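You operate a simulated robot arm through the tools that you are given. There is no shell and no other tool.

The job below is to be done with a simulated robot arm. You get a single attempt, and the scene is never put back.

Task
Put things in order on the top of the long workbench. At the end: the blue impeller stands where the blue wheel strap stood; the black dark bulb stands on top of the blue keys box; the blue wheel strap stands where the orange carton (marked "SEALS") stood; the gold bronze drum stands where the blue impeller stood; the orange carton stands on top of the white drier tub; whatever was shut is shut again. Leave all else as you found it, and nothing knocked over.

The check looks at the end state, three seconds after you hand in, the way a careful person would. Anything else that was tipped, shoved, dropped, spilled or broken makes it a failure. A push-on lid holds only when it is set on centred and level and pressed home; a screw cap is set on level and turned clockwise until tight.

Robot
A 7-joint arm with a two-finger parallel gripper, fixed in place. Base frame: the origin is at the foot of the arm, x ahead of it, y to its left, z up; the work surface is at about z = -0.004. Readings come in m, rad, newtons and seconds.
With the tool pointing down near the work surface it reaches from about 0.24 to 0.62 m from the base axis. Its first joint turns from -1.152 to 1.152 rad. Payload 2.6 kg.
The TCP is the grasp point between the finger pads, 0.03 m short of the fingertips. In the tool frame z runs along the fingers and y along their closing line. Largest opening 0.094 m; finger width 0.028, thickness 0.01; the body of the gripper, 0.05 by 0.096 m, starts 0.055 m behind the TCP.
Orientation is told as [roll, pitch, yaw] about the base's x, y, z axes, in that order, counted from this pose: with the fingers straight down and closing along the base's y, the tool's x points along the base's -x, its y along +y and its z along -z.

Tools
- The arm moves only by the tool drive_tool. Its argument "moves" is a list that holds one entry, the list of rows, each a list of 7 numbers: the shift along the base's x, y, z in m, then the turn, a rotation vector about the base's x, y, z in rad, then the opening, from 0 (shut) to 1 (fully open). In form: [[[dx, dy, dz, ax, ay, az, jaw], ...]]. A call has 1 to 20 rows; each row shifts and turns the commanded pose from where the row before left it. A row lasts 0.2 s, in which the tool goes at most 0.05 m and 0.15 rad; a call with a longer step from one row to the next is refused whole, and so is a gripper value outside its range. Where a pose cannot be reached the arm comes as near as it can. A force on the tool above 40 N (or 10 N above the force at the start of the call, whichever is more), or a blocked arm, ends the call early, and 0.2 s more pass. Each finger travels about 0.072 m/s and halts on what it meets, pressing with about 21 N; the grip force reading is that of the motor and also rises with nothing between the fingers. The clock runs only during rows and for 0.2 s after the last one: add rows that do not move to give the fingers time. The reply holds the time, the measured pose of the TCP, the force on the tool along the base axes, the opening and the grip force, in the units named above and with some noise, with the torque about the TCP (base axes, N m) and any sound that the robot's microphone picked up.
- Cameras (640 x 400 px; columns grow to the right, rows downward): "scene" is fixed at [0.0327, 0.4338, 0.5579]; the picture's right is [-0.73, -0.69, 0.00], its down [-0.45, 0.48, -0.75] and it looks along [0.52, -0.55, -0.66] (base axes); focal length 252 px, centre (320, 200). "wrist" rides on the gripper at [0.076, 0.014, -0.102] in the tool frame; the picture's right is [-0.18, 0.98, 0.00], its down [-0.75, -0.14, -0.64] and it looks along [-0.63, -0.12, 0.77] (tool axes); focal length 243 px, centre (320, 200). There is no depth. A picture from a camera that has moved, and an enlarged one, comes with that camera's place and axes in the base frame and with its lens. The place of the scene camera against the robot may be out by one fixed shift of up to 0.012 m in any direction.
- camera(camera): a new picture of that camera. No time passes.
- close_up(camera, box): a new picture of the part [left, top, right, bottom] of that camera's present view, enlarged. No time passes.
- close_job(): hands the job in; it is judged then, once.

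Places have to be worked out from the pictures, the camera data and where the tool is seen. Open the gripper and draw the arm clear of the work before you hand the job in, unless the task says otherwise.

The tools are called after "Request:" as name(argument=value, ...) on one line, values as JSON. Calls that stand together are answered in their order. drive_tool: Moves the arm, as the interface text tells. Its arguments: {"type":"object","properties":{"moves":{"type":"array","items":{"type":"array","items":{"type":"array","items":{"type":"number"}}}}},"required":["moves"]} The other tools are called the same way: camera (camera) takes a picture; close_up (camera, box) takes an enlarged picture of a part of a camera's view; close_job () hands the job in.

At the start:

```text
t: 0.0
eef_pos: [0.4211, 0.0392, 0.2963]
tcp_rot: [0.0, 0.001, -0.001]
force: [-0.7, 0.7, -0.7]
wrist_torque: [-0.01, 0.0, -0.04]
gripper_width: 0.0939
finger_force: 0.0
```

scene: 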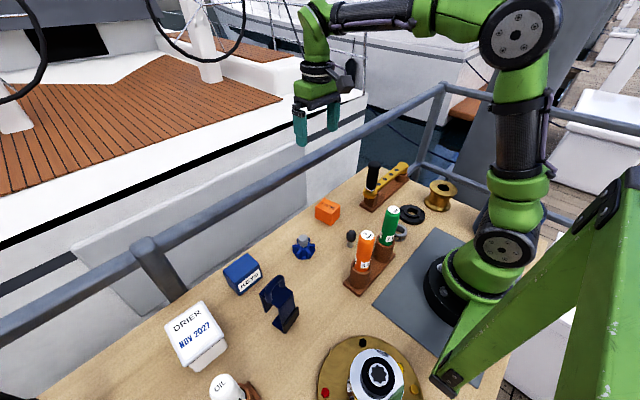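
wrist: 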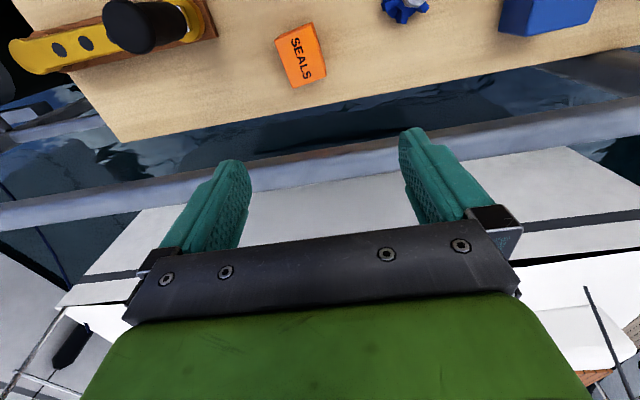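

I'll begin by looking closely at the scene to identify all objects before moving anything.

Request:
close_up(camera="scene", box=[280, 150, 480, 300])

Request:
close_up(camera="scene", box=[150, 220, 350, 345])

Request:
close_up(camera="scene", box=[160, 290, 440, 400])

Request:
close_up(camera="wrist", box=[0, 0, 640, 150])

```text
2.67 times, centred on (380, 225) of scene
camera zoom: at [0.0327, 0.4338, 0.5579], right [-0.73, -0.69, 0.0], down [-0.45, 0.48, -0.75], along [0.52, -0.55, -0.66], focal length 672 px, centre (160, 133)
```

zoom: 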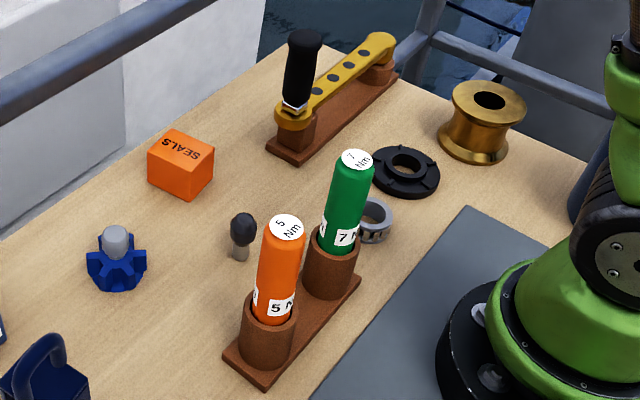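

```text
3.20 times, centred on (250, 282) of scene
camera zoom: at [0.0327, 0.4338, 0.5579], right [-0.73, -0.69, 0.0], down [-0.45, 0.48, -0.75], along [0.52, -0.55, -0.66], focal length 807 px, centre (544, -64)
```

zoom: 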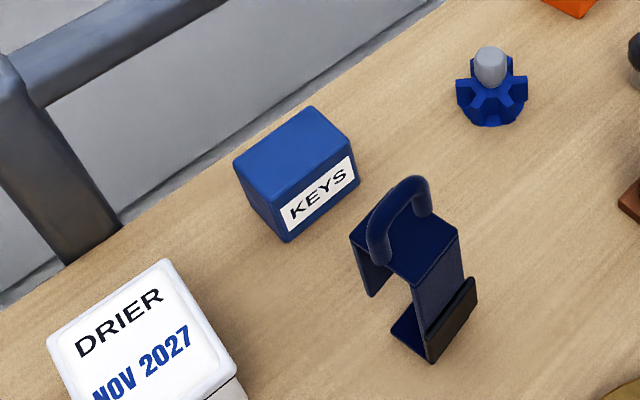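

```text
2.29 times, centred on (300, 345) of scene
camera zoom: at [0.0327, 0.4338, 0.5579], right [-0.73, -0.69, 0.0], down [-0.45, 0.48, -0.75], along [0.52, -0.55, -0.66], focal length 576 px, centre (366, -131)
```

zoom: 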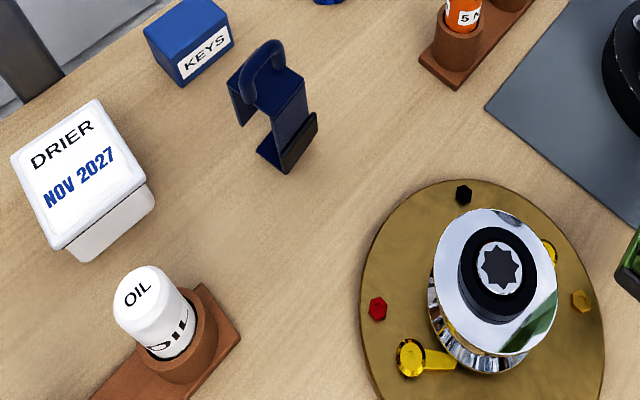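

```text
1.00 times, centred on (320, 75) of wrist (not enlarged: the box is as wide or as high as the picture)
camera zoom: at [0.3425, 0.0541, 0.3996], right [0.18, 0.98, 0.0], down [0.75, -0.14, 0.64], along [0.63, -0.12, -0.77], focal length 243 px, centre (320, 325)
```

zoom: 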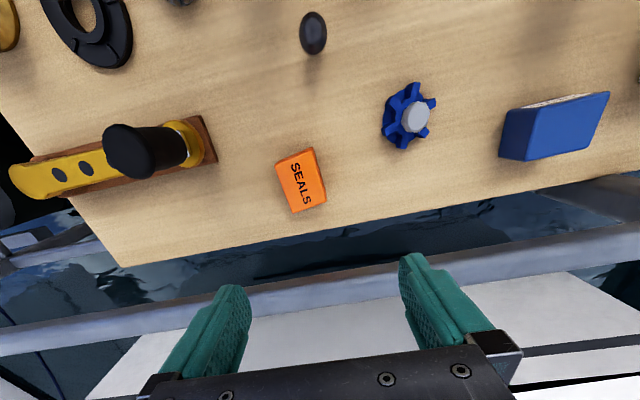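

The scene picture gives rough places: carton ≈(0.396,0.017), impeller ≈(0.358,0.157), bulb ≈(0.277,0.05), keys box ≈(0.40,0.32), strap ≈(0.27,0.30), tub ≈(0.34,0.45), drum ≈(0.18,-0.29). I will hover the wrist camera over the objects to measure them; first over the carton/impeller area.

Request:
drive_tool(moves=[[[-0.03, -0.01, 0, 0, 0, 0, 1], [-0.03, -0.01, 0, 0, 0, 0, 1], [-0.03, 0.01, 0, 0, 0, 0, 1], [0, 0.02, 0, 0, 0, 0, 1], [0, 0, 0, 0, 0, 0, 1]]])

Request:
camera(camera="wrist")

```text
t: 1.2
eef_pos: [0.3309, 0.0493, 0.2976]
tcp_rot: [0.001, -0.001, 0.003]
force: [-0.5, -0.2, -0.7]
wrist_torque: [0.0, 0.02, -0.01]
gripper_width: 0.094
finger_force: 0.0
```

```text
taken
camera wrist: at [0.2528, 0.063, 0.4007], right [0.18, 0.98, 0.0], down [0.75, -0.14, 0.64], along [0.63, -0.12, -0.77], focal length 243 px, centre (320, 200)
```

wrist: 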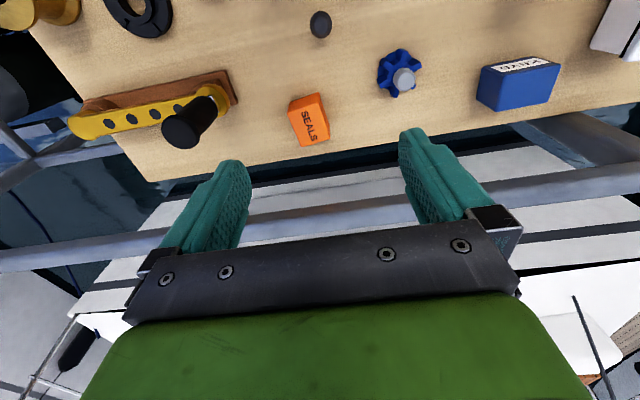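

The wrist view shows carton, impeller, bulb, keys box clearly. I'll enlarge it to read edges and orientations.

Request:
close_up(camera="wrist", box=[270, 0, 430, 160])

Request:
close_up(camera="wrist", box=[440, 0, 640, 130])

Request:
close_up(camera="wrist", box=[0, 0, 260, 160])

```text
2.50 times, centred on (350, 80) of wrist
camera zoom: at [0.2528, 0.063, 0.4007], right [0.18, 0.98, 0.0], down [0.75, -0.14, 0.64], along [0.63, -0.12, -0.77], focal length 606 px, centre (245, 500)
```

zoom: 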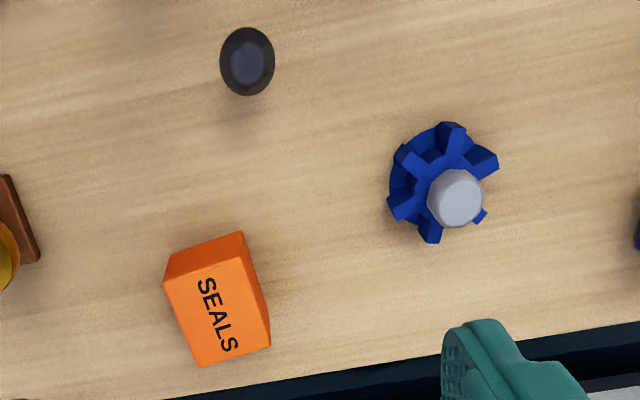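

```text
3.08 times, centred on (540, 65) of wrist
camera zoom: at [0.2528, 0.063, 0.4007], right [0.18, 0.98, 0.0], down [0.75, -0.14, 0.64], along [0.63, -0.12, -0.77], focal length 746 px, centre (-357, 615)
```

zoom: 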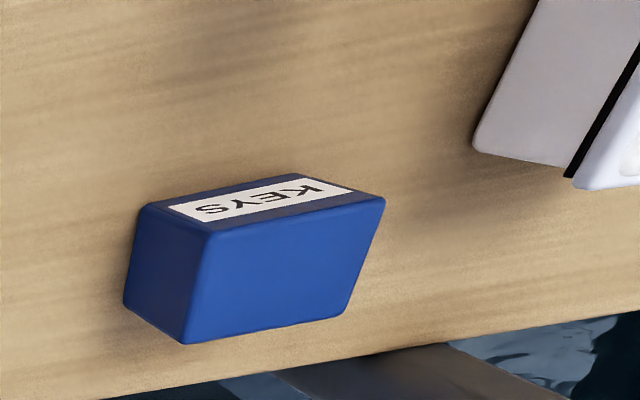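

```text
2.46 times, centred on (130, 80) of wrist
camera zoom: at [0.2528, 0.063, 0.4007], right [0.18, 0.98, 0.0], down [0.75, -0.14, 0.64], along [0.63, -0.12, -0.77], focal length 597 px, centre (788, 495)
```

zoom: 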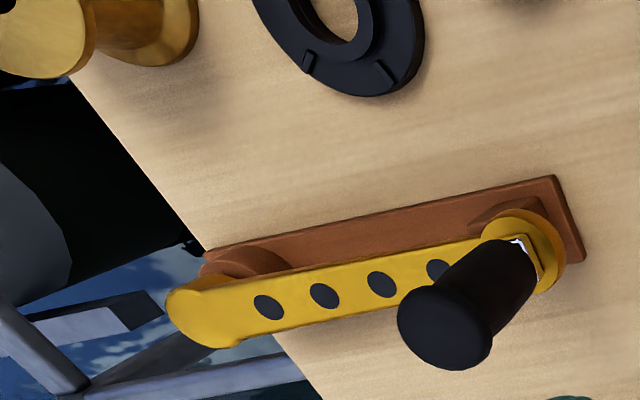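

Carton: measured centre ≈(0.397,0.019), about 0.047 × 0.057 × 0.05 high, yaw ≈ +0.13. Next I hover over the strap/keys/tub area for measurement.

Request:
drive_tool(moves=[[[-0.01, 0.045, 0, 0, 0, 0, 1], [-0.01, 0.045, 0, 0, 0, 0, 1], [-0.01, 0.045, 0, 0, 0, 0, 1], [-0.01, 0.045, 0, 0, 0, 0, 1], [-0.01, 0.045, 0, 0, 0, 0, 1], [0, 0.026, 0, 0, 0, 0, 1], [0, 0, 0, 0, 0, 0, 1]]])

Request:
camera(camera="wrist")

Request:
close_up(camera="wrist", box=[220, 0, 420, 125])

Request:
close_up(camera="wrist", box=[400, 0, 600, 150])

```text
t: 2.8
eef_pos: [0.2806, 0.3011, 0.2954]
tcp_rot: [0.0, 0.0, -0.001]
force: [-0.3, 1.1, -0.1]
wrist_torque: [0.01, -0.01, 0.0]
gripper_width: 0.0942
finger_force: 0.1
```

```text
taken
camera wrist: at [0.2032, 0.3149, 0.3983], right [0.18, 0.98, 0.0], down [0.75, -0.14, 0.64], along [0.63, -0.12, -0.77], focal length 243 px, centre (320, 200)
```

wrist: 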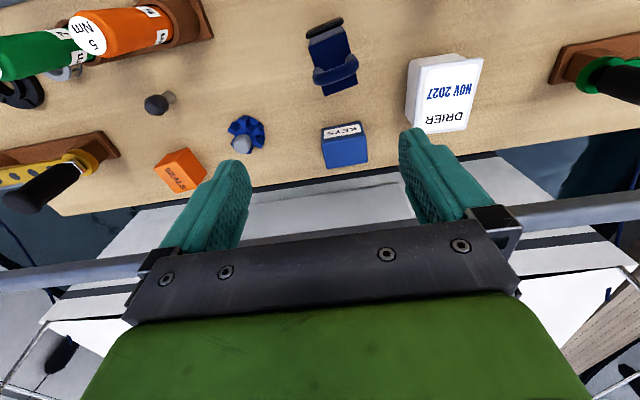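

```text
3.20 times, centred on (320, 62) of wrist
camera zoom: at [0.2032, 0.3149, 0.3983], right [0.18, 0.98, 0.0], down [0.75, -0.14, 0.64], along [0.63, -0.12, -0.77], focal length 776 px, centre (320, 640)
```

zoom: 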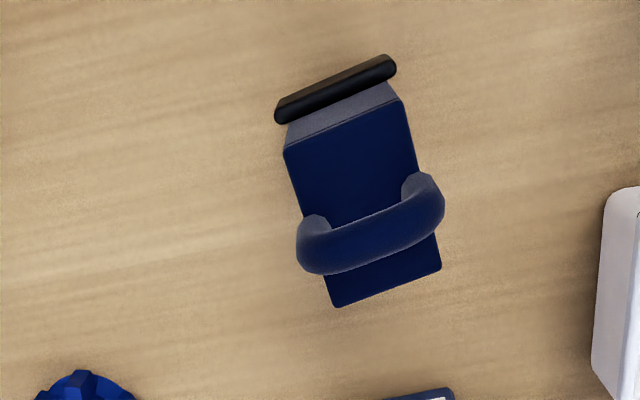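

```text
2.67 times, centred on (500, 75) of wrist
camera zoom: at [0.2032, 0.3149, 0.3983], right [0.18, 0.98, 0.0], down [0.75, -0.14, 0.64], along [0.63, -0.12, -0.77], focal length 647 px, centre (-160, 533)
```

zoom: 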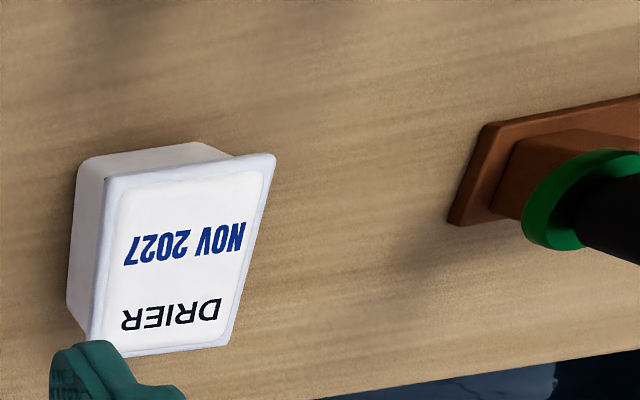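

The strap is a C-shaped bent plate with an arch handle on top (top roughly z≈0.11, centre ≈(0.26,0.32), yaw ≈0.15). I'll take tight scene close-ups of each object to cross-check heights and calibrate the scene camera.

Request:
close_up(camera="scene", box=[250, 265, 314, 340])

Request:
close_up(camera="scene", box=[305, 190, 350, 230])

Request:
close_up(camera="scene", box=[280, 225, 330, 270])

Request:
close_up(camera="scene", box=[410, 165, 470, 220])

Request:
close_up(camera="scene", box=[150, 285, 250, 385])

Request:
close_up(camera="scene", box=[210, 240, 280, 310])

Request:
close_up(camera="scene", box=[335, 220, 370, 255])

```text
5.33 times, centred on (282, 302) of scene
camera zoom: at [0.0327, 0.4338, 0.5579], right [-0.73, -0.69, 0.0], down [-0.45, 0.48, -0.75], along [0.52, -0.55, -0.66], focal length 1345 px, centre (523, -347)
```

zoom: 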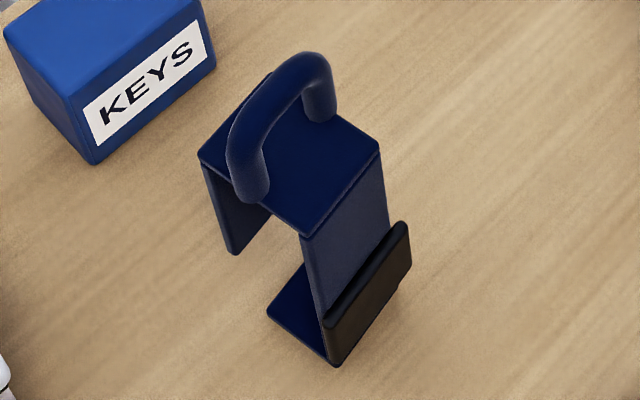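

```text
10.00 times, centred on (328, 210) of scene
camera zoom: at [0.0327, 0.4338, 0.5579], right [-0.73, -0.69, 0.0], down [-0.45, 0.48, -0.75], along [0.52, -0.55, -0.66], focal length 2521 px, centre (245, 100)
```

zoom: 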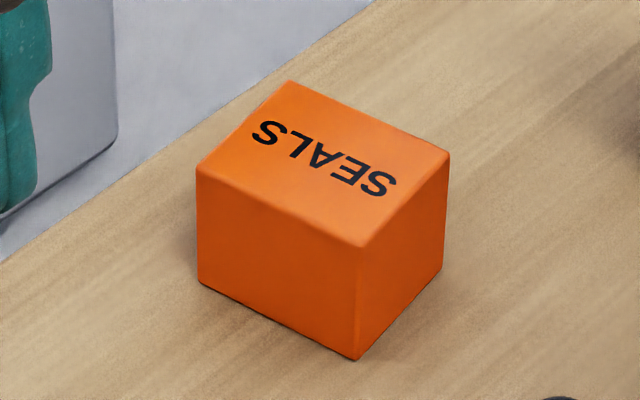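

```text
8.89 times, centred on (305, 248) of scene
camera zoom: at [0.0327, 0.4338, 0.5579], right [-0.73, -0.69, 0.0], down [-0.45, 0.48, -0.75], along [0.52, -0.55, -0.66], focal length 2241 px, centre (453, -222)
```

zoom: 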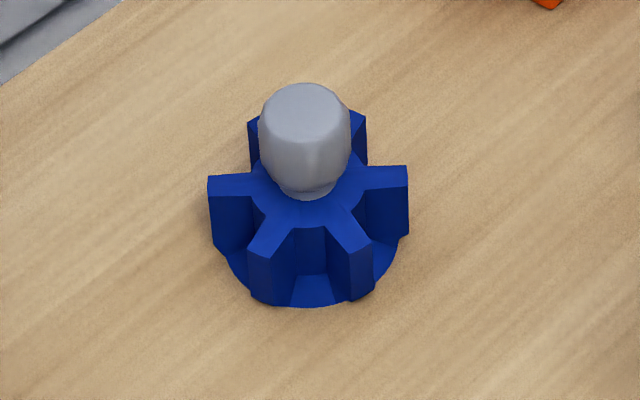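

```text
7.27 times, centred on (440, 192) of scene
camera zoom: at [0.0327, 0.4338, 0.5579], right [-0.73, -0.69, 0.0], down [-0.45, 0.48, -0.75], along [0.52, -0.55, -0.66], focal length 1834 px, centre (-553, 254)
```

zoom: 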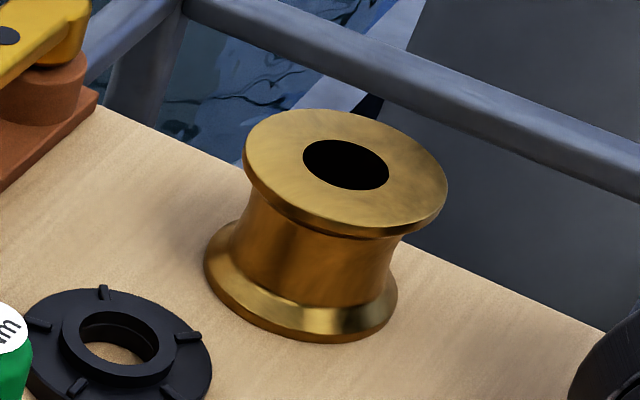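

```text
4.00 times, centred on (200, 335) of scene
camera zoom: at [0.0327, 0.4338, 0.5579], right [-0.73, -0.69, 0.0], down [-0.45, 0.48, -0.75], along [0.52, -0.55, -0.66], focal length 1008 px, centre (800, -340)
```

zoom: 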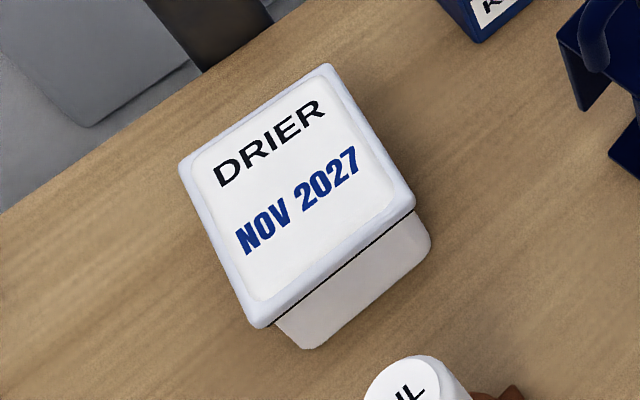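

```text
5.71 times, centred on (245, 275) of scene
camera zoom: at [0.0327, 0.4338, 0.5579], right [-0.73, -0.69, 0.0], down [-0.45, 0.48, -0.75], along [0.52, -0.55, -0.66], focal length 1441 px, centre (749, -229)
```

zoom: 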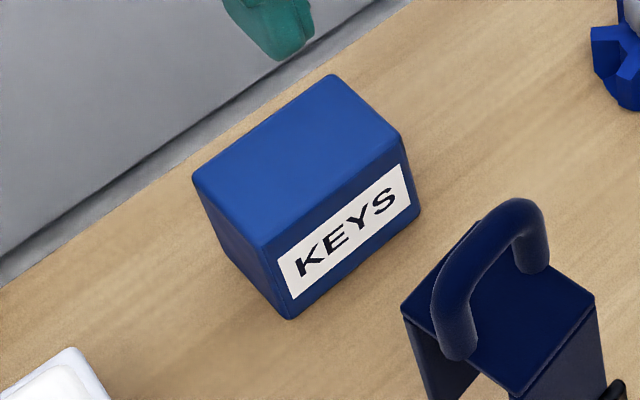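

```text
11.43 times, centred on (352, 238) of scene
camera zoom: at [0.0327, 0.4338, 0.5579], right [-0.73, -0.69, 0.0], down [-0.45, 0.48, -0.75], along [0.52, -0.55, -0.66], focal length 2881 px, centre (-51, -229)
```

zoom: 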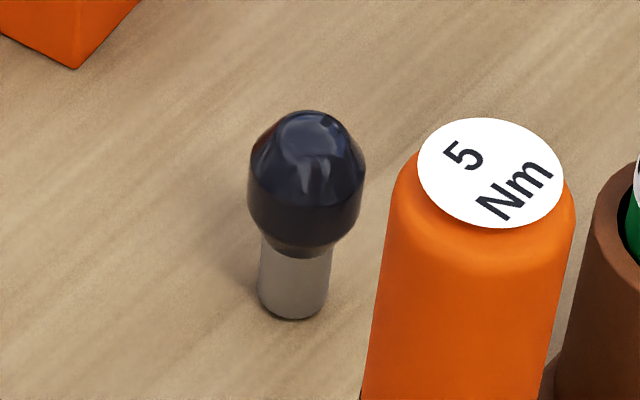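

Measured: bulb ≈(0.277,0.06), bottles beside it reach z≈0.17, strap handle bar at z≈0.145. Now I arc over to the drum to look at it from above.

Request:
drive_tool(moves=[[[0.015, -0.045, 0, 0, 0, 0, 1], [0.015, -0.045, 0, 0, 0, 0, 1], [0.015, -0.045, 0, 0, 0, 0, 1], [0.015, -0.045, 0, 0, 0, 0, 1], [0.0, -0.048, 0, 0, 0, 0, 1], [0.0, -0.048, 0, 0, 0, 0, 1], [0, -0.048, 0, 0, 0, 0, 1], [-0.015, -0.045, 0, 0, 0, 0, 1], [-0.03, -0.035, 0, 0, 0, 0, 1], [-0.03, -0.035, 0, 0, 0, 0, 1], [-0.03, -0.035, 0, 0, 0, 0, 1], [-0.02, -0.03, 0, 0, 0, 0, 1], [-0.01, -0.035, 0, 0, 0, 0, 1], [0, -0.02, 0, 0, 0, 0, 1], [0, 0, 0, 0, 0, 0, 1]]])

Request:
camera(camera="wrist")

Request:
camera(camera="scene")

```text
t: 6.0
eef_pos: [0.2052, -0.2575, 0.2962]
tcp_rot: [0.001, 0.0, 0.0]
force: [0.4, 0.6, -0.5]
wrist_torque: [-0.03, 0.02, 0.0]
gripper_width: 0.094
finger_force: 0.0
```

```text
taken
camera wrist: at [0.1269, -0.2433, 0.3988], right [0.18, 0.98, 0.0], down [0.75, -0.14, 0.64], along [0.63, -0.12, -0.77], focal length 243 px, centre (320, 200)
```

wrist: 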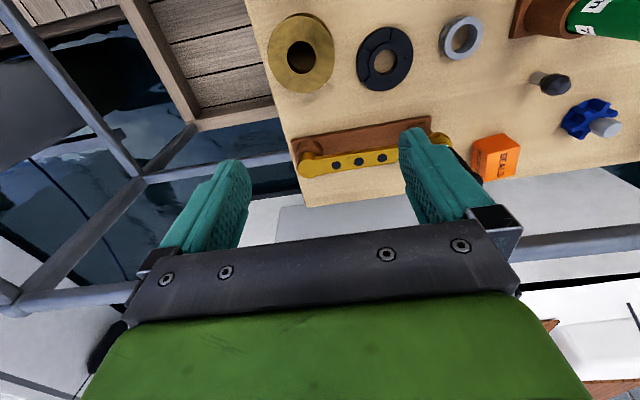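

```text
taken
```

scene: 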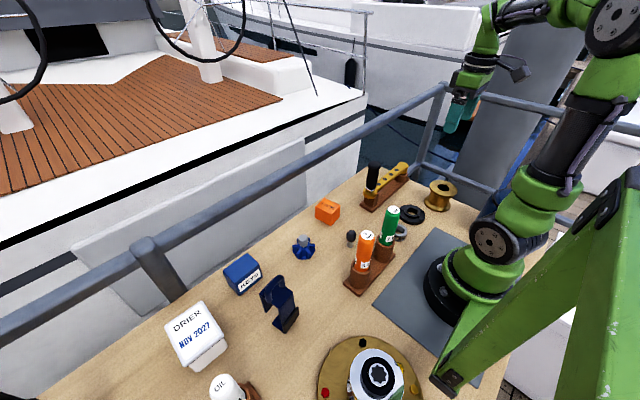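

Request:
close_up(camera="wrist", box=[250, 0, 410, 100])

Request:
close_up(camera="wrist", box=[440, 0, 640, 180])

```text
4.00 times, centred on (330, 50) of wrist
camera zoom: at [0.1269, -0.2433, 0.3988], right [0.18, 0.98, 0.0], down [0.75, -0.14, 0.64], along [0.63, -0.12, -0.77], focal length 970 px, centre (280, 800)
```

zoom: 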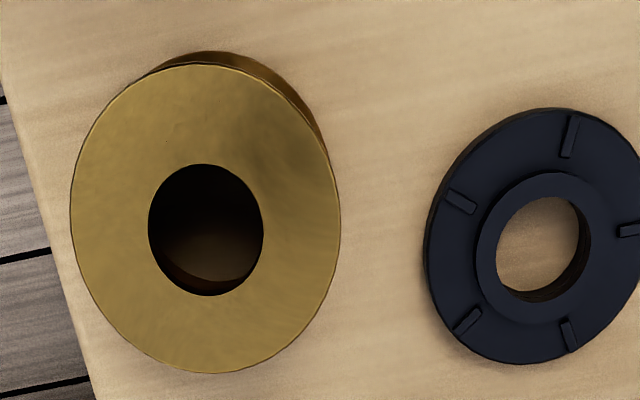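

```text
2.22 times, centred on (540, 90) of wrist
camera zoom: at [0.1269, -0.2433, 0.3988], right [0.18, 0.98, 0.0], down [0.75, -0.14, 0.64], along [0.63, -0.12, -0.77], focal length 539 px, centre (-169, 444)
```

zoom: 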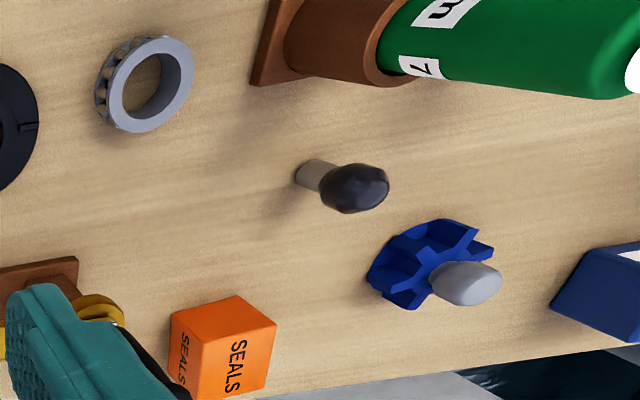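

Drum: centre ≈(0.177,-0.276), rim diameter ≈0.080, height ≈0.07; it can be gripped across both rims. Next I move to a lower hover between carton and impeller to refine those.

Request:
drive_tool(moves=[[[0.03, 0.035, 0, 0, 0, 0, 1], [0.03, 0.035, 0, 0, 0, 0, 1], [0.03, 0.035, 0, 0, 0, 0, 1], [0.03, 0.035, 0, 0, 0, 0, 1], [0.02, 0.045, 0, 0, 0, 0, 1], [0.02, 0.045, 0, 0, 0, 0, 1], [0.01, 0.045, -0.01, 0, 0, 0, 1], [0.0, 0.04, -0.02, 0, 0, 0, 1], [0.0, 0.03, -0.03, 0, 0, 0, 1], [0.0, 0, -0.03, 0, 0, 0, 1], [0, 0, 0, 0, 0, 0, 1]]])

Request:
camera(camera="wrist")

Request:
close_up(camera="wrist", box=[220, 20, 460, 170])

```text
t: 8.4
eef_pos: [0.3764, 0.0884, 0.2046]
tcp_rot: [-0.001, 0.0, -0.002]
force: [0.3, 0.4, -0.3]
wrist_torque: [0.0, 0.02, -0.02]
gripper_width: 0.0937
finger_force: 0.2
```

```text
taken
camera wrist: at [0.2988, 0.1016, 0.3086], right [0.18, 0.98, 0.0], down [0.75, -0.14, 0.64], along [0.63, -0.12, -0.77], focal length 243 px, centre (320, 200)
```

wrist: 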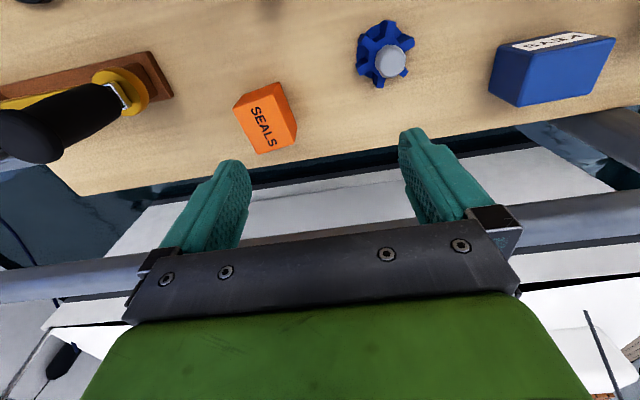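

```text
2.67 times, centred on (340, 95) of wrist
camera zoom: at [0.2988, 0.1016, 0.3086], right [0.18, 0.98, 0.0], down [0.75, -0.14, 0.64], along [0.63, -0.12, -0.77], focal length 647 px, centre (267, 480)
```

zoom: 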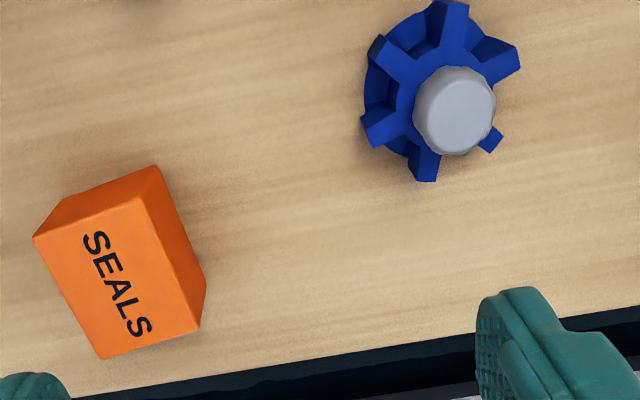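

Refined: carton centre (0.398,0.019), yaw ≈0.125, top z≈0.046; impeller centre (0.356,0.157) with blade pairs at about 108°, blade diameter 0.058. I now go above the carton with matching yaw.

Request:
drive_tool(moves=[[[0.0108, -0.035, 0, 0, 0, 0.0625, 1], [0.0108, -0.0342, 0, 0, 0, 0.0625, 1], [0, 0, -0.04, 0, 0, 0, 1], [0, 0, -0.04, 0, 0, 0, 1], [0, 0, 0, 0, 0, 0, 1]]])

Request:
camera(camera="wrist")

Request:
close_up(camera="scene", box=[270, 130, 400, 240])

```text
t: 9.6
eef_pos: [0.3959, 0.0198, 0.1279]
tcp_rot: [0.001, -0.001, 0.125]
force: [0.2, -0.2, -1.0]
wrist_torque: [0.02, 0.0, 0.0]
gripper_width: 0.0939
finger_force: 0.0
```

```text
taken
camera wrist: at [0.317, 0.0237, 0.231], right [0.06, 1.0, 0.0], down [0.77, -0.05, 0.64], along [0.64, -0.04, -0.77], focal length 243 px, centre (320, 200)
```

wrist: 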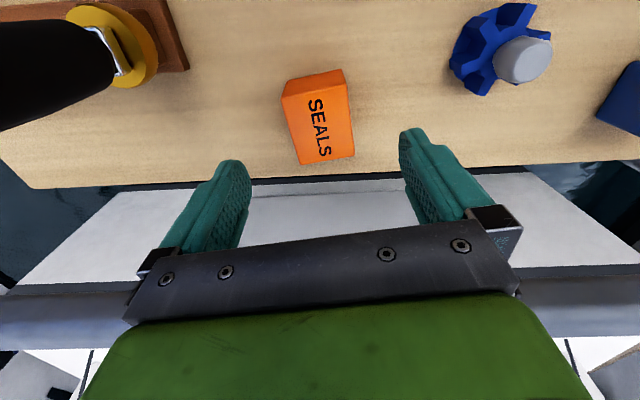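

```text
3.64 times, centred on (335, 185) of scene
camera zoom: at [0.0327, 0.4338, 0.5579], right [-0.73, -0.69, 0.0], down [-0.45, 0.48, -0.75], along [0.52, -0.55, -0.66], focal length 917 px, centre (266, 254)
```

zoom: 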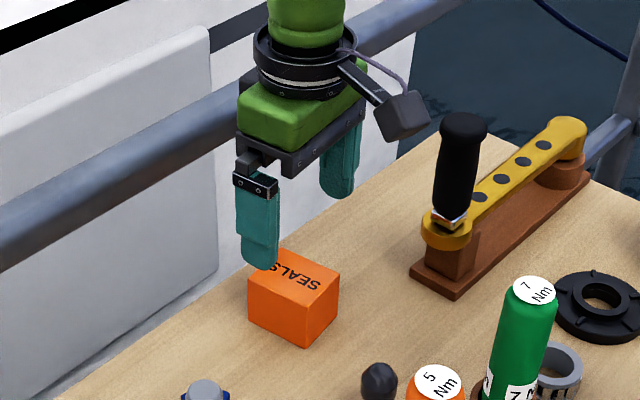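

Carton sits centred between the fingers in the wrist view. I descend to grip height (TCP z≈0.034) and close.

Request:
drive_tool(moves=[[[0.001, 0, -0.03, 0, 0, 0, 1], [0, 0, -0.03, 0, 0, 0, 1], [0, 0, -0.02, 0, 0, 0, 1], [0, 0, -0.0113, 0, 0, 0, 1], [0, 0, 0, 0, 0, 0, 1]]])

Request:
camera(camera="wrist")

Request:
close_up(camera="scene", box=[270, 130, 400, 240])

```text
t: 10.8
eef_pos: [0.3971, 0.0197, 0.0352]
tcp_rot: [0.0, 0.0, 0.124]
force: [-0.2, -0.1, -0.3]
wrist_torque: [0.0, 0.0, -0.01]
gripper_width: 0.094
finger_force: 0.2
```

```text
taken
camera wrist: at [0.318, 0.0229, 0.1375], right [0.06, 1.0, 0.0], down [0.77, -0.05, 0.64], along [0.64, -0.04, -0.77], focal length 243 px, centre (320, 200)
```

wrist: 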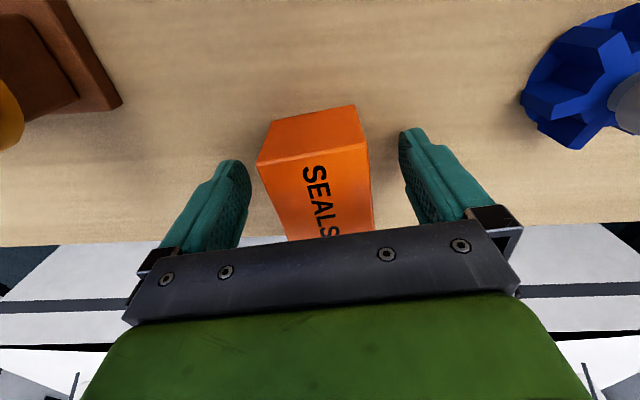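

```text
3.64 times, centred on (335, 185) of scene
camera zoom: at [0.0327, 0.4338, 0.5579], right [-0.73, -0.69, 0.0], down [-0.45, 0.48, -0.75], along [0.52, -0.55, -0.66], focal length 917 px, centre (266, 254)
```

zoom: 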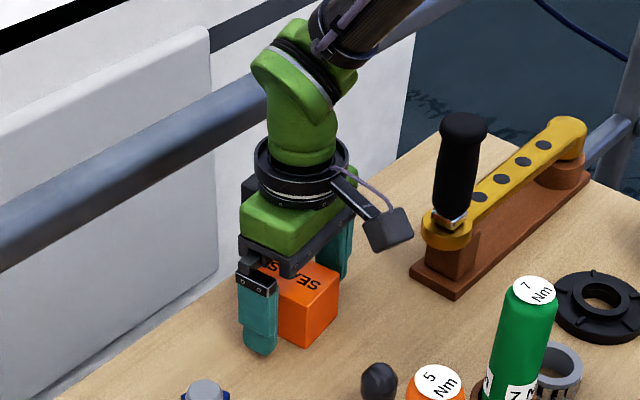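

Fingers straddle the carton properly. Closing the gripper and holding.

Request:
drive_tool(moves=[[[0, 0, 0, 0, 0, 0, 0.6], [0, 0, 0, 0, 0, 0, 0.3], [0, 0, 0, 0, 0, 0, 0.0], [0, 0, 0, 0, 0, 0, 0.0], [0, 0, 0, 0, 0, 0, 0.0]]])

Request:
camera(camera="wrist")

```text
t: 12.0
eef_pos: [0.3975, 0.0183, 0.0351]
tcp_rot: [0.0, 0.001, 0.125]
force: [0.5, 0.1, 0.4]
wrist_torque: [0.04, -0.01, 0.01]
gripper_width: 0.0538
finger_force: 21.4
```

```text
taken
camera wrist: at [0.3181, 0.0229, 0.1378], right [0.06, 1.0, 0.0], down [0.77, -0.05, 0.64], along [0.64, -0.04, -0.77], focal length 243 px, centre (320, 200)
```

wrist: 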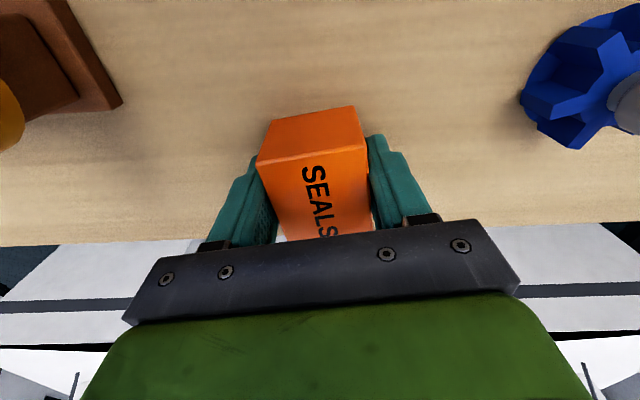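

Gripped (width 0.054, force 21 N). Lifting gently and checking that the carton stays level.

Request:
drive_tool(moves=[[[0, 0, 0.01, 0, 0, 0, 0], [0, 0, 0.02, 0, 0, 0, 0], [0, 0, 0.03, 0, 0, 0, 0], [0, 0, 0.04, 0, 0, 0, 0], [0, 0, 0.04, 0, 0, 0, 0], [0, 0, 0, 0, 0, 0, 0]]])

Request:
close_up(camera="scene", box=[270, 100, 400, 240])

Request:
camera(camera="wrist")

```text
t: 13.4
eef_pos: [0.3973, 0.0155, 0.175]
tcp_rot: [-0.001, -0.001, 0.126]
force: [0.6, 0.2, -0.5]
wrist_torque: [0.0, 0.02, 0.02]
gripper_width: 0.0539
finger_force: 20.6
```

```text
2.86 times, centred on (335, 170) of scene
camera zoom: at [0.0327, 0.4338, 0.5579], right [-0.73, -0.69, 0.0], down [-0.45, 0.48, -0.75], along [0.52, -0.55, -0.66], focal length 720 px, centre (277, 286)
```

zoom: 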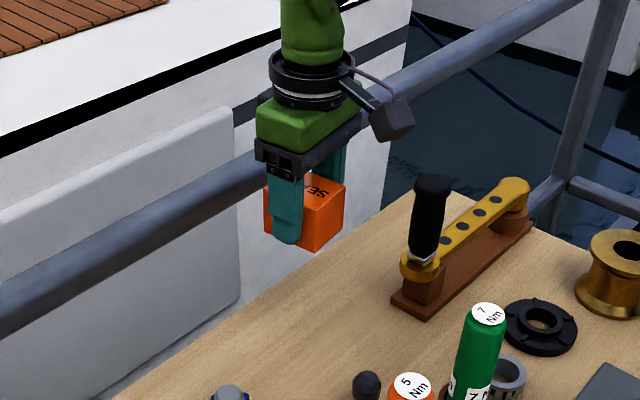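

```text
taken
camera wrist: at [0.3189, 0.0197, 0.2784], right [0.06, 1.0, 0.0], down [0.77, -0.05, 0.64], along [0.64, -0.04, -0.77], focal length 243 px, centre (320, 200)
```

wrist: 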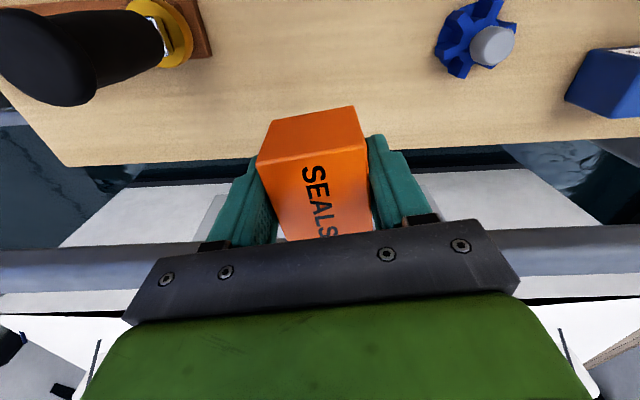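

Carton is held level. I carry it high over to the tub area and look down at the tub.

Request:
drive_tool(moves=[[[0, 0.02, 0.04, 0, 0, 0, 0], [0, 0.02, 0.04, 0, 0, 0, 0], [0, 0.045, 0.005, 0, 0, 0, 0], [0, 0.045, 0, 0, 0, 0, 0], [-0.005, 0.045, 0, 0, 0, 0, 0], [-0.01, 0.045, 0, 0, 0, 0, 0], [-0.01, 0.045, 0, 0, 0, 0, 0], [-0.01, 0.045, 0, 0, 0, 0, 0], [-0.01, 0.045, 0, 0, 0, 0, 0], [-0.012, 0.045, 0, 0, 0, 0, 0], [-0.01, 0.0245, 0, 0, 0, 0, 0], [0, 0, 0, 0, 0, 0, 0]]])

Request:
camera(camera="wrist")

Request:
close_up(camera="wrist", box=[220, 0, 420, 150])

Request:
camera(camera="scene")

```text
t: 16.0
eef_pos: [0.3294, 0.4432, 0.2607]
tcp_rot: [0.0, 0.001, 0.127]
force: [0.0, -0.7, -1.7]
wrist_torque: [-0.02, 0.01, 0.02]
gripper_width: 0.0538
finger_force: 21.1
```

```text
taken
camera wrist: at [0.251, 0.4469, 0.3629], right [0.06, 1.0, 0.0], down [0.77, -0.05, 0.64], along [0.64, -0.04, -0.77], focal length 243 px, centre (320, 200)
```

wrist: 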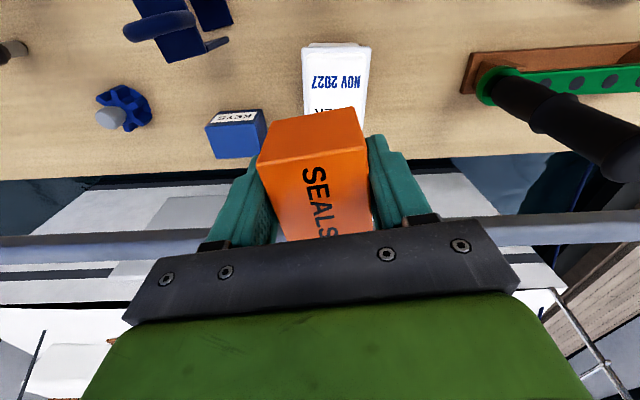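

```text
2.67 times, centred on (320, 75) of wrist
camera zoom: at [0.251, 0.4469, 0.3629], right [0.06, 1.0, 0.0], down [0.77, -0.05, 0.64], along [0.64, -0.04, -0.77], focal length 647 px, centre (320, 533)
```

zoom: 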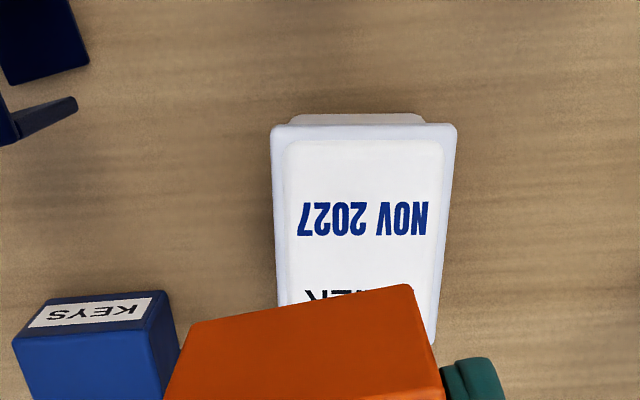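

```text
taken
```

scene: 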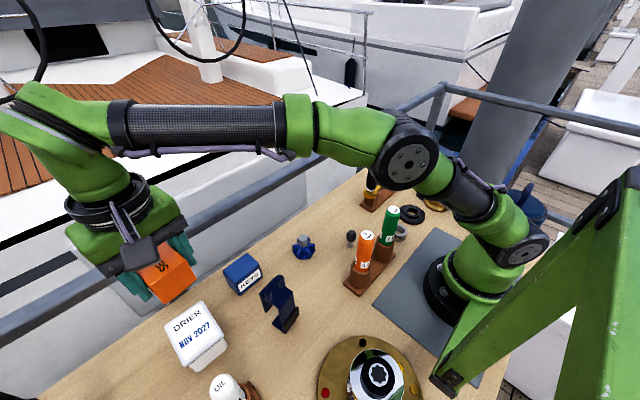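

Tub lid: centre ≈(0.338,0.4595), about 0.073×0.09, top z≈0.062, yaw ≈-0.05. I move the carton over it with that yaw, at z≈0.15, and inspect clearance to the oil bottle.

Request:
drive_tool(moves=[[[0.005, 0.01, -0.02, 0, 0, -0.09, 0], [0.004, 0.007, -0.03, 0, 0, -0.09, 0], [0, 0, -0.03, 0, 0, 0, 0], [0, 0, -0.03, 0, 0, 0, 0], [0, 0, 0, 0, 0, 0, 0]]])

Request:
camera(camera="scene")

Request:
close_up(camera="scene", box=[100, 230, 280, 400])

Request:
camera(camera="wrist")

```text
t: 17.2
eef_pos: [0.3399, 0.4606, 0.1483]
tcp_rot: [0.0, 0.002, -0.055]
force: [0.1, -0.3, -1.2]
wrist_torque: [0.0, 0.0, 0.0]
gripper_width: 0.0538
finger_force: 21.5
```

```text
taken
```

scene: 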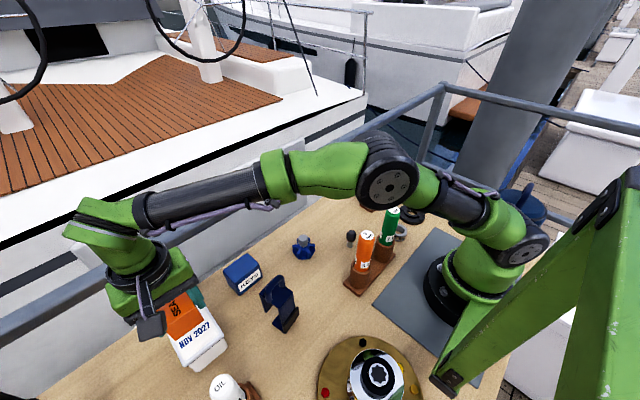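

```text
2.35 times, centred on (190, 315) of scene
camera zoom: at [0.0327, 0.4338, 0.5579], right [-0.73, -0.69, 0.0], down [-0.45, 0.48, -0.75], along [0.52, -0.55, -0.66], focal length 593 px, centre (626, -71)
```

zoom: 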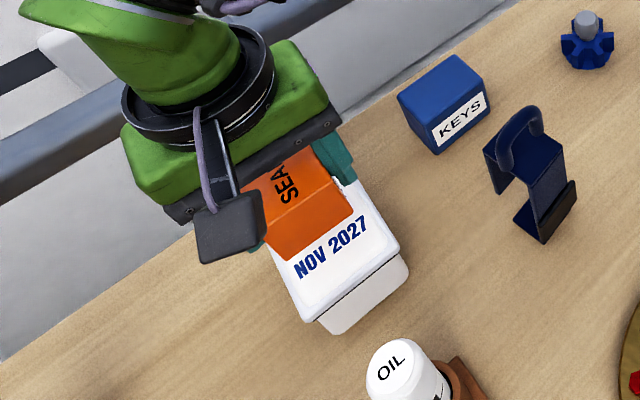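

```text
taken
camera wrist: at [0.2633, 0.4779, 0.2517], right [0.24, 0.97, 0.0], down [0.74, -0.18, 0.64], along [0.62, -0.15, -0.77], focal length 243 px, centre (320, 200)
```

wrist: 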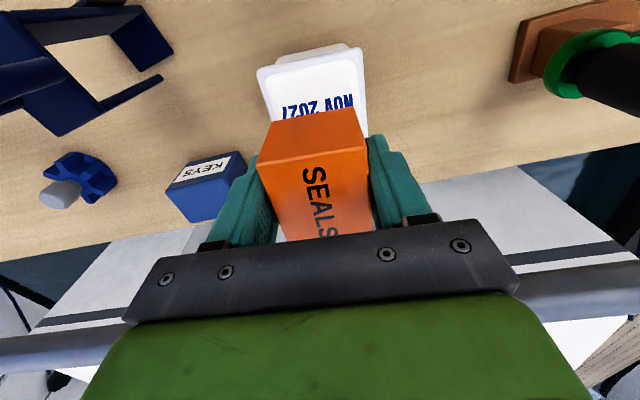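

The carton is aligned above the lid centre and the camera box clears the oil bottle. I descend to just above the lid and then creep down to contact.

Request:
drive_tool(moves=[[[0, -0.001, -0.02, 0, 0, 0, 0], [0, 0, -0.015, 0, 0, 0, 0], [0, 0, -0.004, 0, 0, 0, 0], [0, 0, 0, 0, 0, 0, 0]]])

Request:
close_up(camera="scene", box=[130, 270, 250, 375])

```text
t: 18.2
eef_pos: [0.34, 0.4589, 0.1118]
tcp_rot: [0.0, -0.001, -0.055]
force: [-0.2, 0.3, -1.3]
wrist_torque: [-0.03, 0.01, -0.04]
gripper_width: 0.0538
finger_force: 21.2
```

```text
3.81 times, centred on (190, 322) of scene
camera zoom: at [0.0327, 0.4338, 0.5579], right [-0.73, -0.69, 0.0], down [-0.45, 0.48, -0.75], along [0.52, -0.55, -0.66], focal length 960 px, centre (815, -267)
```

zoom: 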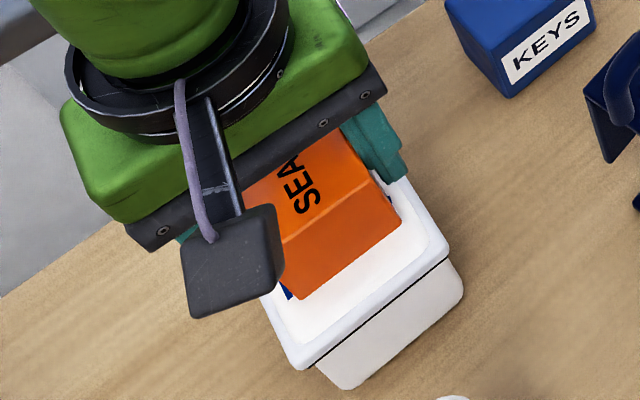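

Still in the air (force unchanged). Creeping down in small steps.

Request:
drive_tool(moves=[[[0, 0, -0.002, 0, 0, 0, 0], [0, 0, -0.002, 0, 0, 0, 0], [0, 0, -0.0015, 0, 0, 0, 0], [0, 0, 0, 0, 0, 0, 0]]])

```text
t: 19.2
eef_pos: [0.3405, 0.4606, 0.108]
tcp_rot: [0.004, -0.003, -0.053]
force: [0.8, -2.7, 18.7]
wrist_torque: [-0.04, -0.05, -0.02]
gripper_width: 0.0543
finger_force: 21.4
```

Contact: 18.7 N upward, so the carton is on the lid (lid top z≈0.069). I ease the pressure slightly before letting go.

Request:
drive_tool(moves=[[[0, 0, 0.0015, 0, 0, 0, 0], [0, 0, 0, 0, 0, 0, 0]]])

```text
t: 19.8
eef_pos: [0.3394, 0.4601, 0.1078]
tcp_rot: [0.0, -0.001, -0.055]
force: [3.8, 1.9, 10.8]
wrist_torque: [0.13, -0.31, 0.04]
gripper_width: 0.054
finger_force: 20.8
```

Still 10.8 N; ease by another millimetre.

Request:
drive_tool(moves=[[[0, 0, 0.001, 0, 0, 0, 0], [0, 0, 0, 0, 0, 0, 0]]])

Request:
close_up(camera="scene", box=[130, 270, 250, 375])

Request:
camera(camera="wrist")

```text
t: 20.4
eef_pos: [0.3387, 0.4589, 0.109]
tcp_rot: [-0.002, 0.003, -0.054]
force: [0.8, 0.8, 5.4]
wrist_torque: [0.1, -0.31, 0.03]
gripper_width: 0.0539
finger_force: 20.9
```

```text
3.81 times, centred on (190, 322) of scene
camera zoom: at [0.0327, 0.4337, 0.5579], right [-0.73, -0.69, 0.0], down [-0.45, 0.48, -0.75], along [0.52, -0.55, -0.66], focal length 960 px, centre (815, -267)
```

zoom: 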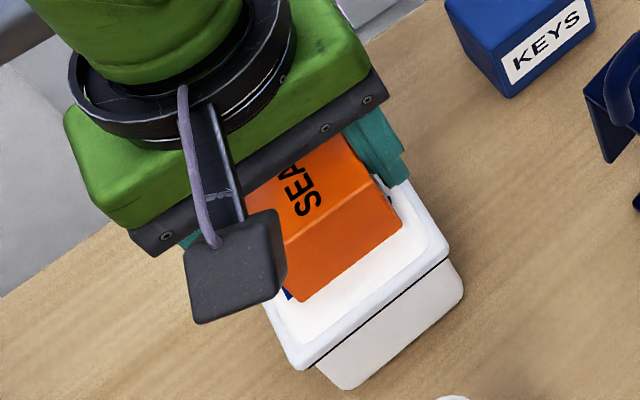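

```text
taken
camera wrist: at [0.2626, 0.4767, 0.2105], right [0.24, 0.97, 0.0], down [0.75, -0.18, 0.64], along [0.62, -0.15, -0.77], focal length 243 px, centre (320, 200)
```

wrist: 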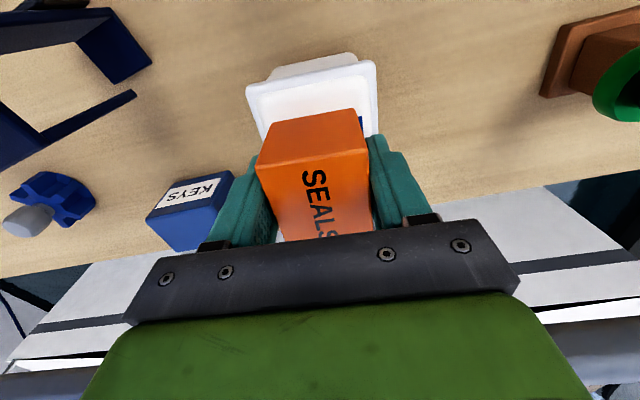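

Residual 5 N is acceptable; the carton sits centred on the lid. I open the fingers gradually.

Request:
drive_tool(moves=[[[0, 0, 0, 0, 0, 0, 0.6], [0, 0, 0, 0, 0, 0, 0.65], [0, 0, 0, 0, 0, 0, 0.75], [0, 0, 0, 0, 0, 0, 0.85], [0, 0, 0, 0, 0, 0, 0.85]]])

Request:
camera(camera="wrist")

Request:
close_up(camera="scene", box=[130, 270, 250, 375])

```text
t: 21.6
eef_pos: [0.3398, 0.4594, 0.109]
tcp_rot: [-0.001, -0.002, -0.054]
force: [0.0, 0.4, -0.4]
wrist_torque: [0.0, 0.02, 0.02]
gripper_width: 0.08
finger_force: 0.0
```

```text
taken
camera wrist: at [0.2629, 0.4767, 0.2112], right [0.24, 0.97, 0.0], down [0.74, -0.18, 0.64], along [0.62, -0.15, -0.77], focal length 243 px, centre (320, 200)
```

wrist: 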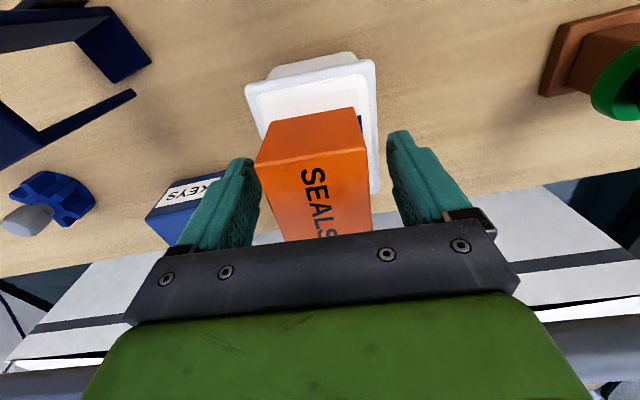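

```text
3.81 times, centred on (190, 322) of scene
camera zoom: at [0.0327, 0.4338, 0.5579], right [-0.73, -0.69, 0.0], down [-0.45, 0.48, -0.75], along [0.52, -0.55, -0.66], focal length 960 px, centre (815, -267)
```

zoom: 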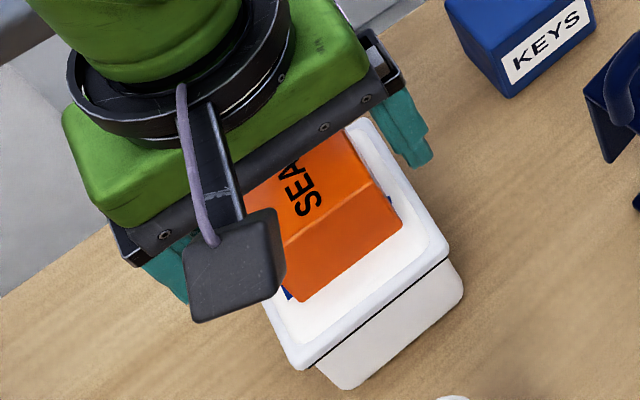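

Released cleanly. I retreat straight up, then verify the carton.

Request:
drive_tool(moves=[[[0, 0, 0.02, 0, 0, 0, 0.85], [0, 0, 0.04, 0, 0, 0, 0.85], [0, 0, 0.045, 0, 0, 0, 0.85], [0, 0, 0.045, 0, 0, 0, 0.85], [0, 0, 0.03, 0, 0, 0, 0.85], [0, 0, 0, 0, 0, 0, 0.85]]])

Request:
camera(camera="wrist")

Request:
close_up(camera="scene", box=[130, 270, 330, 395])

```text
t: 23.0
eef_pos: [0.3307, 0.4561, 0.2824]
tcp_rot: [-0.002, 0.001, -0.054]
force: [-0.5, 0.1, 0.8]
wrist_torque: [-0.02, 0.0, 0.0]
gripper_width: 0.0798
finger_force: 0.0
out of reach, approached as far as the arm can: row 5
```

```text
taken
camera wrist: at [0.2536, 0.4734, 0.3843], right [0.24, 0.97, 0.0], down [0.74, -0.18, 0.64], along [0.62, -0.15, -0.77], focal length 243 px, centre (320, 200)
```

wrist: 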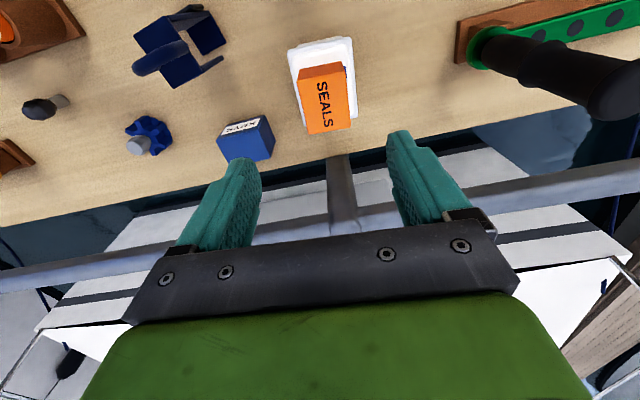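

```text
3.20 times, centred on (230, 332) of scene
camera zoom: at [0.0327, 0.4338, 0.5579], right [-0.73, -0.69, 0.0], down [-0.45, 0.48, -0.75], along [0.52, -0.55, -0.66], focal length 807 px, centre (608, -224)
```

zoom: 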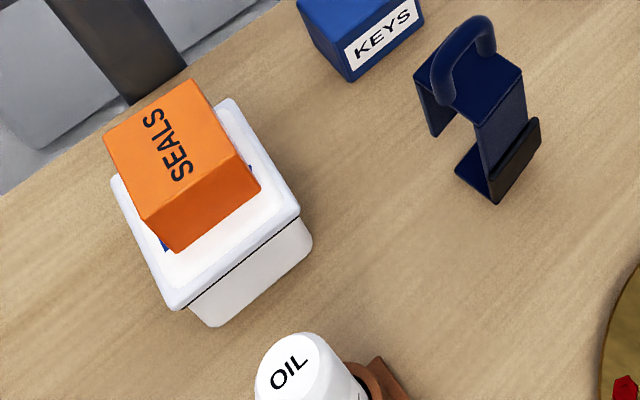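

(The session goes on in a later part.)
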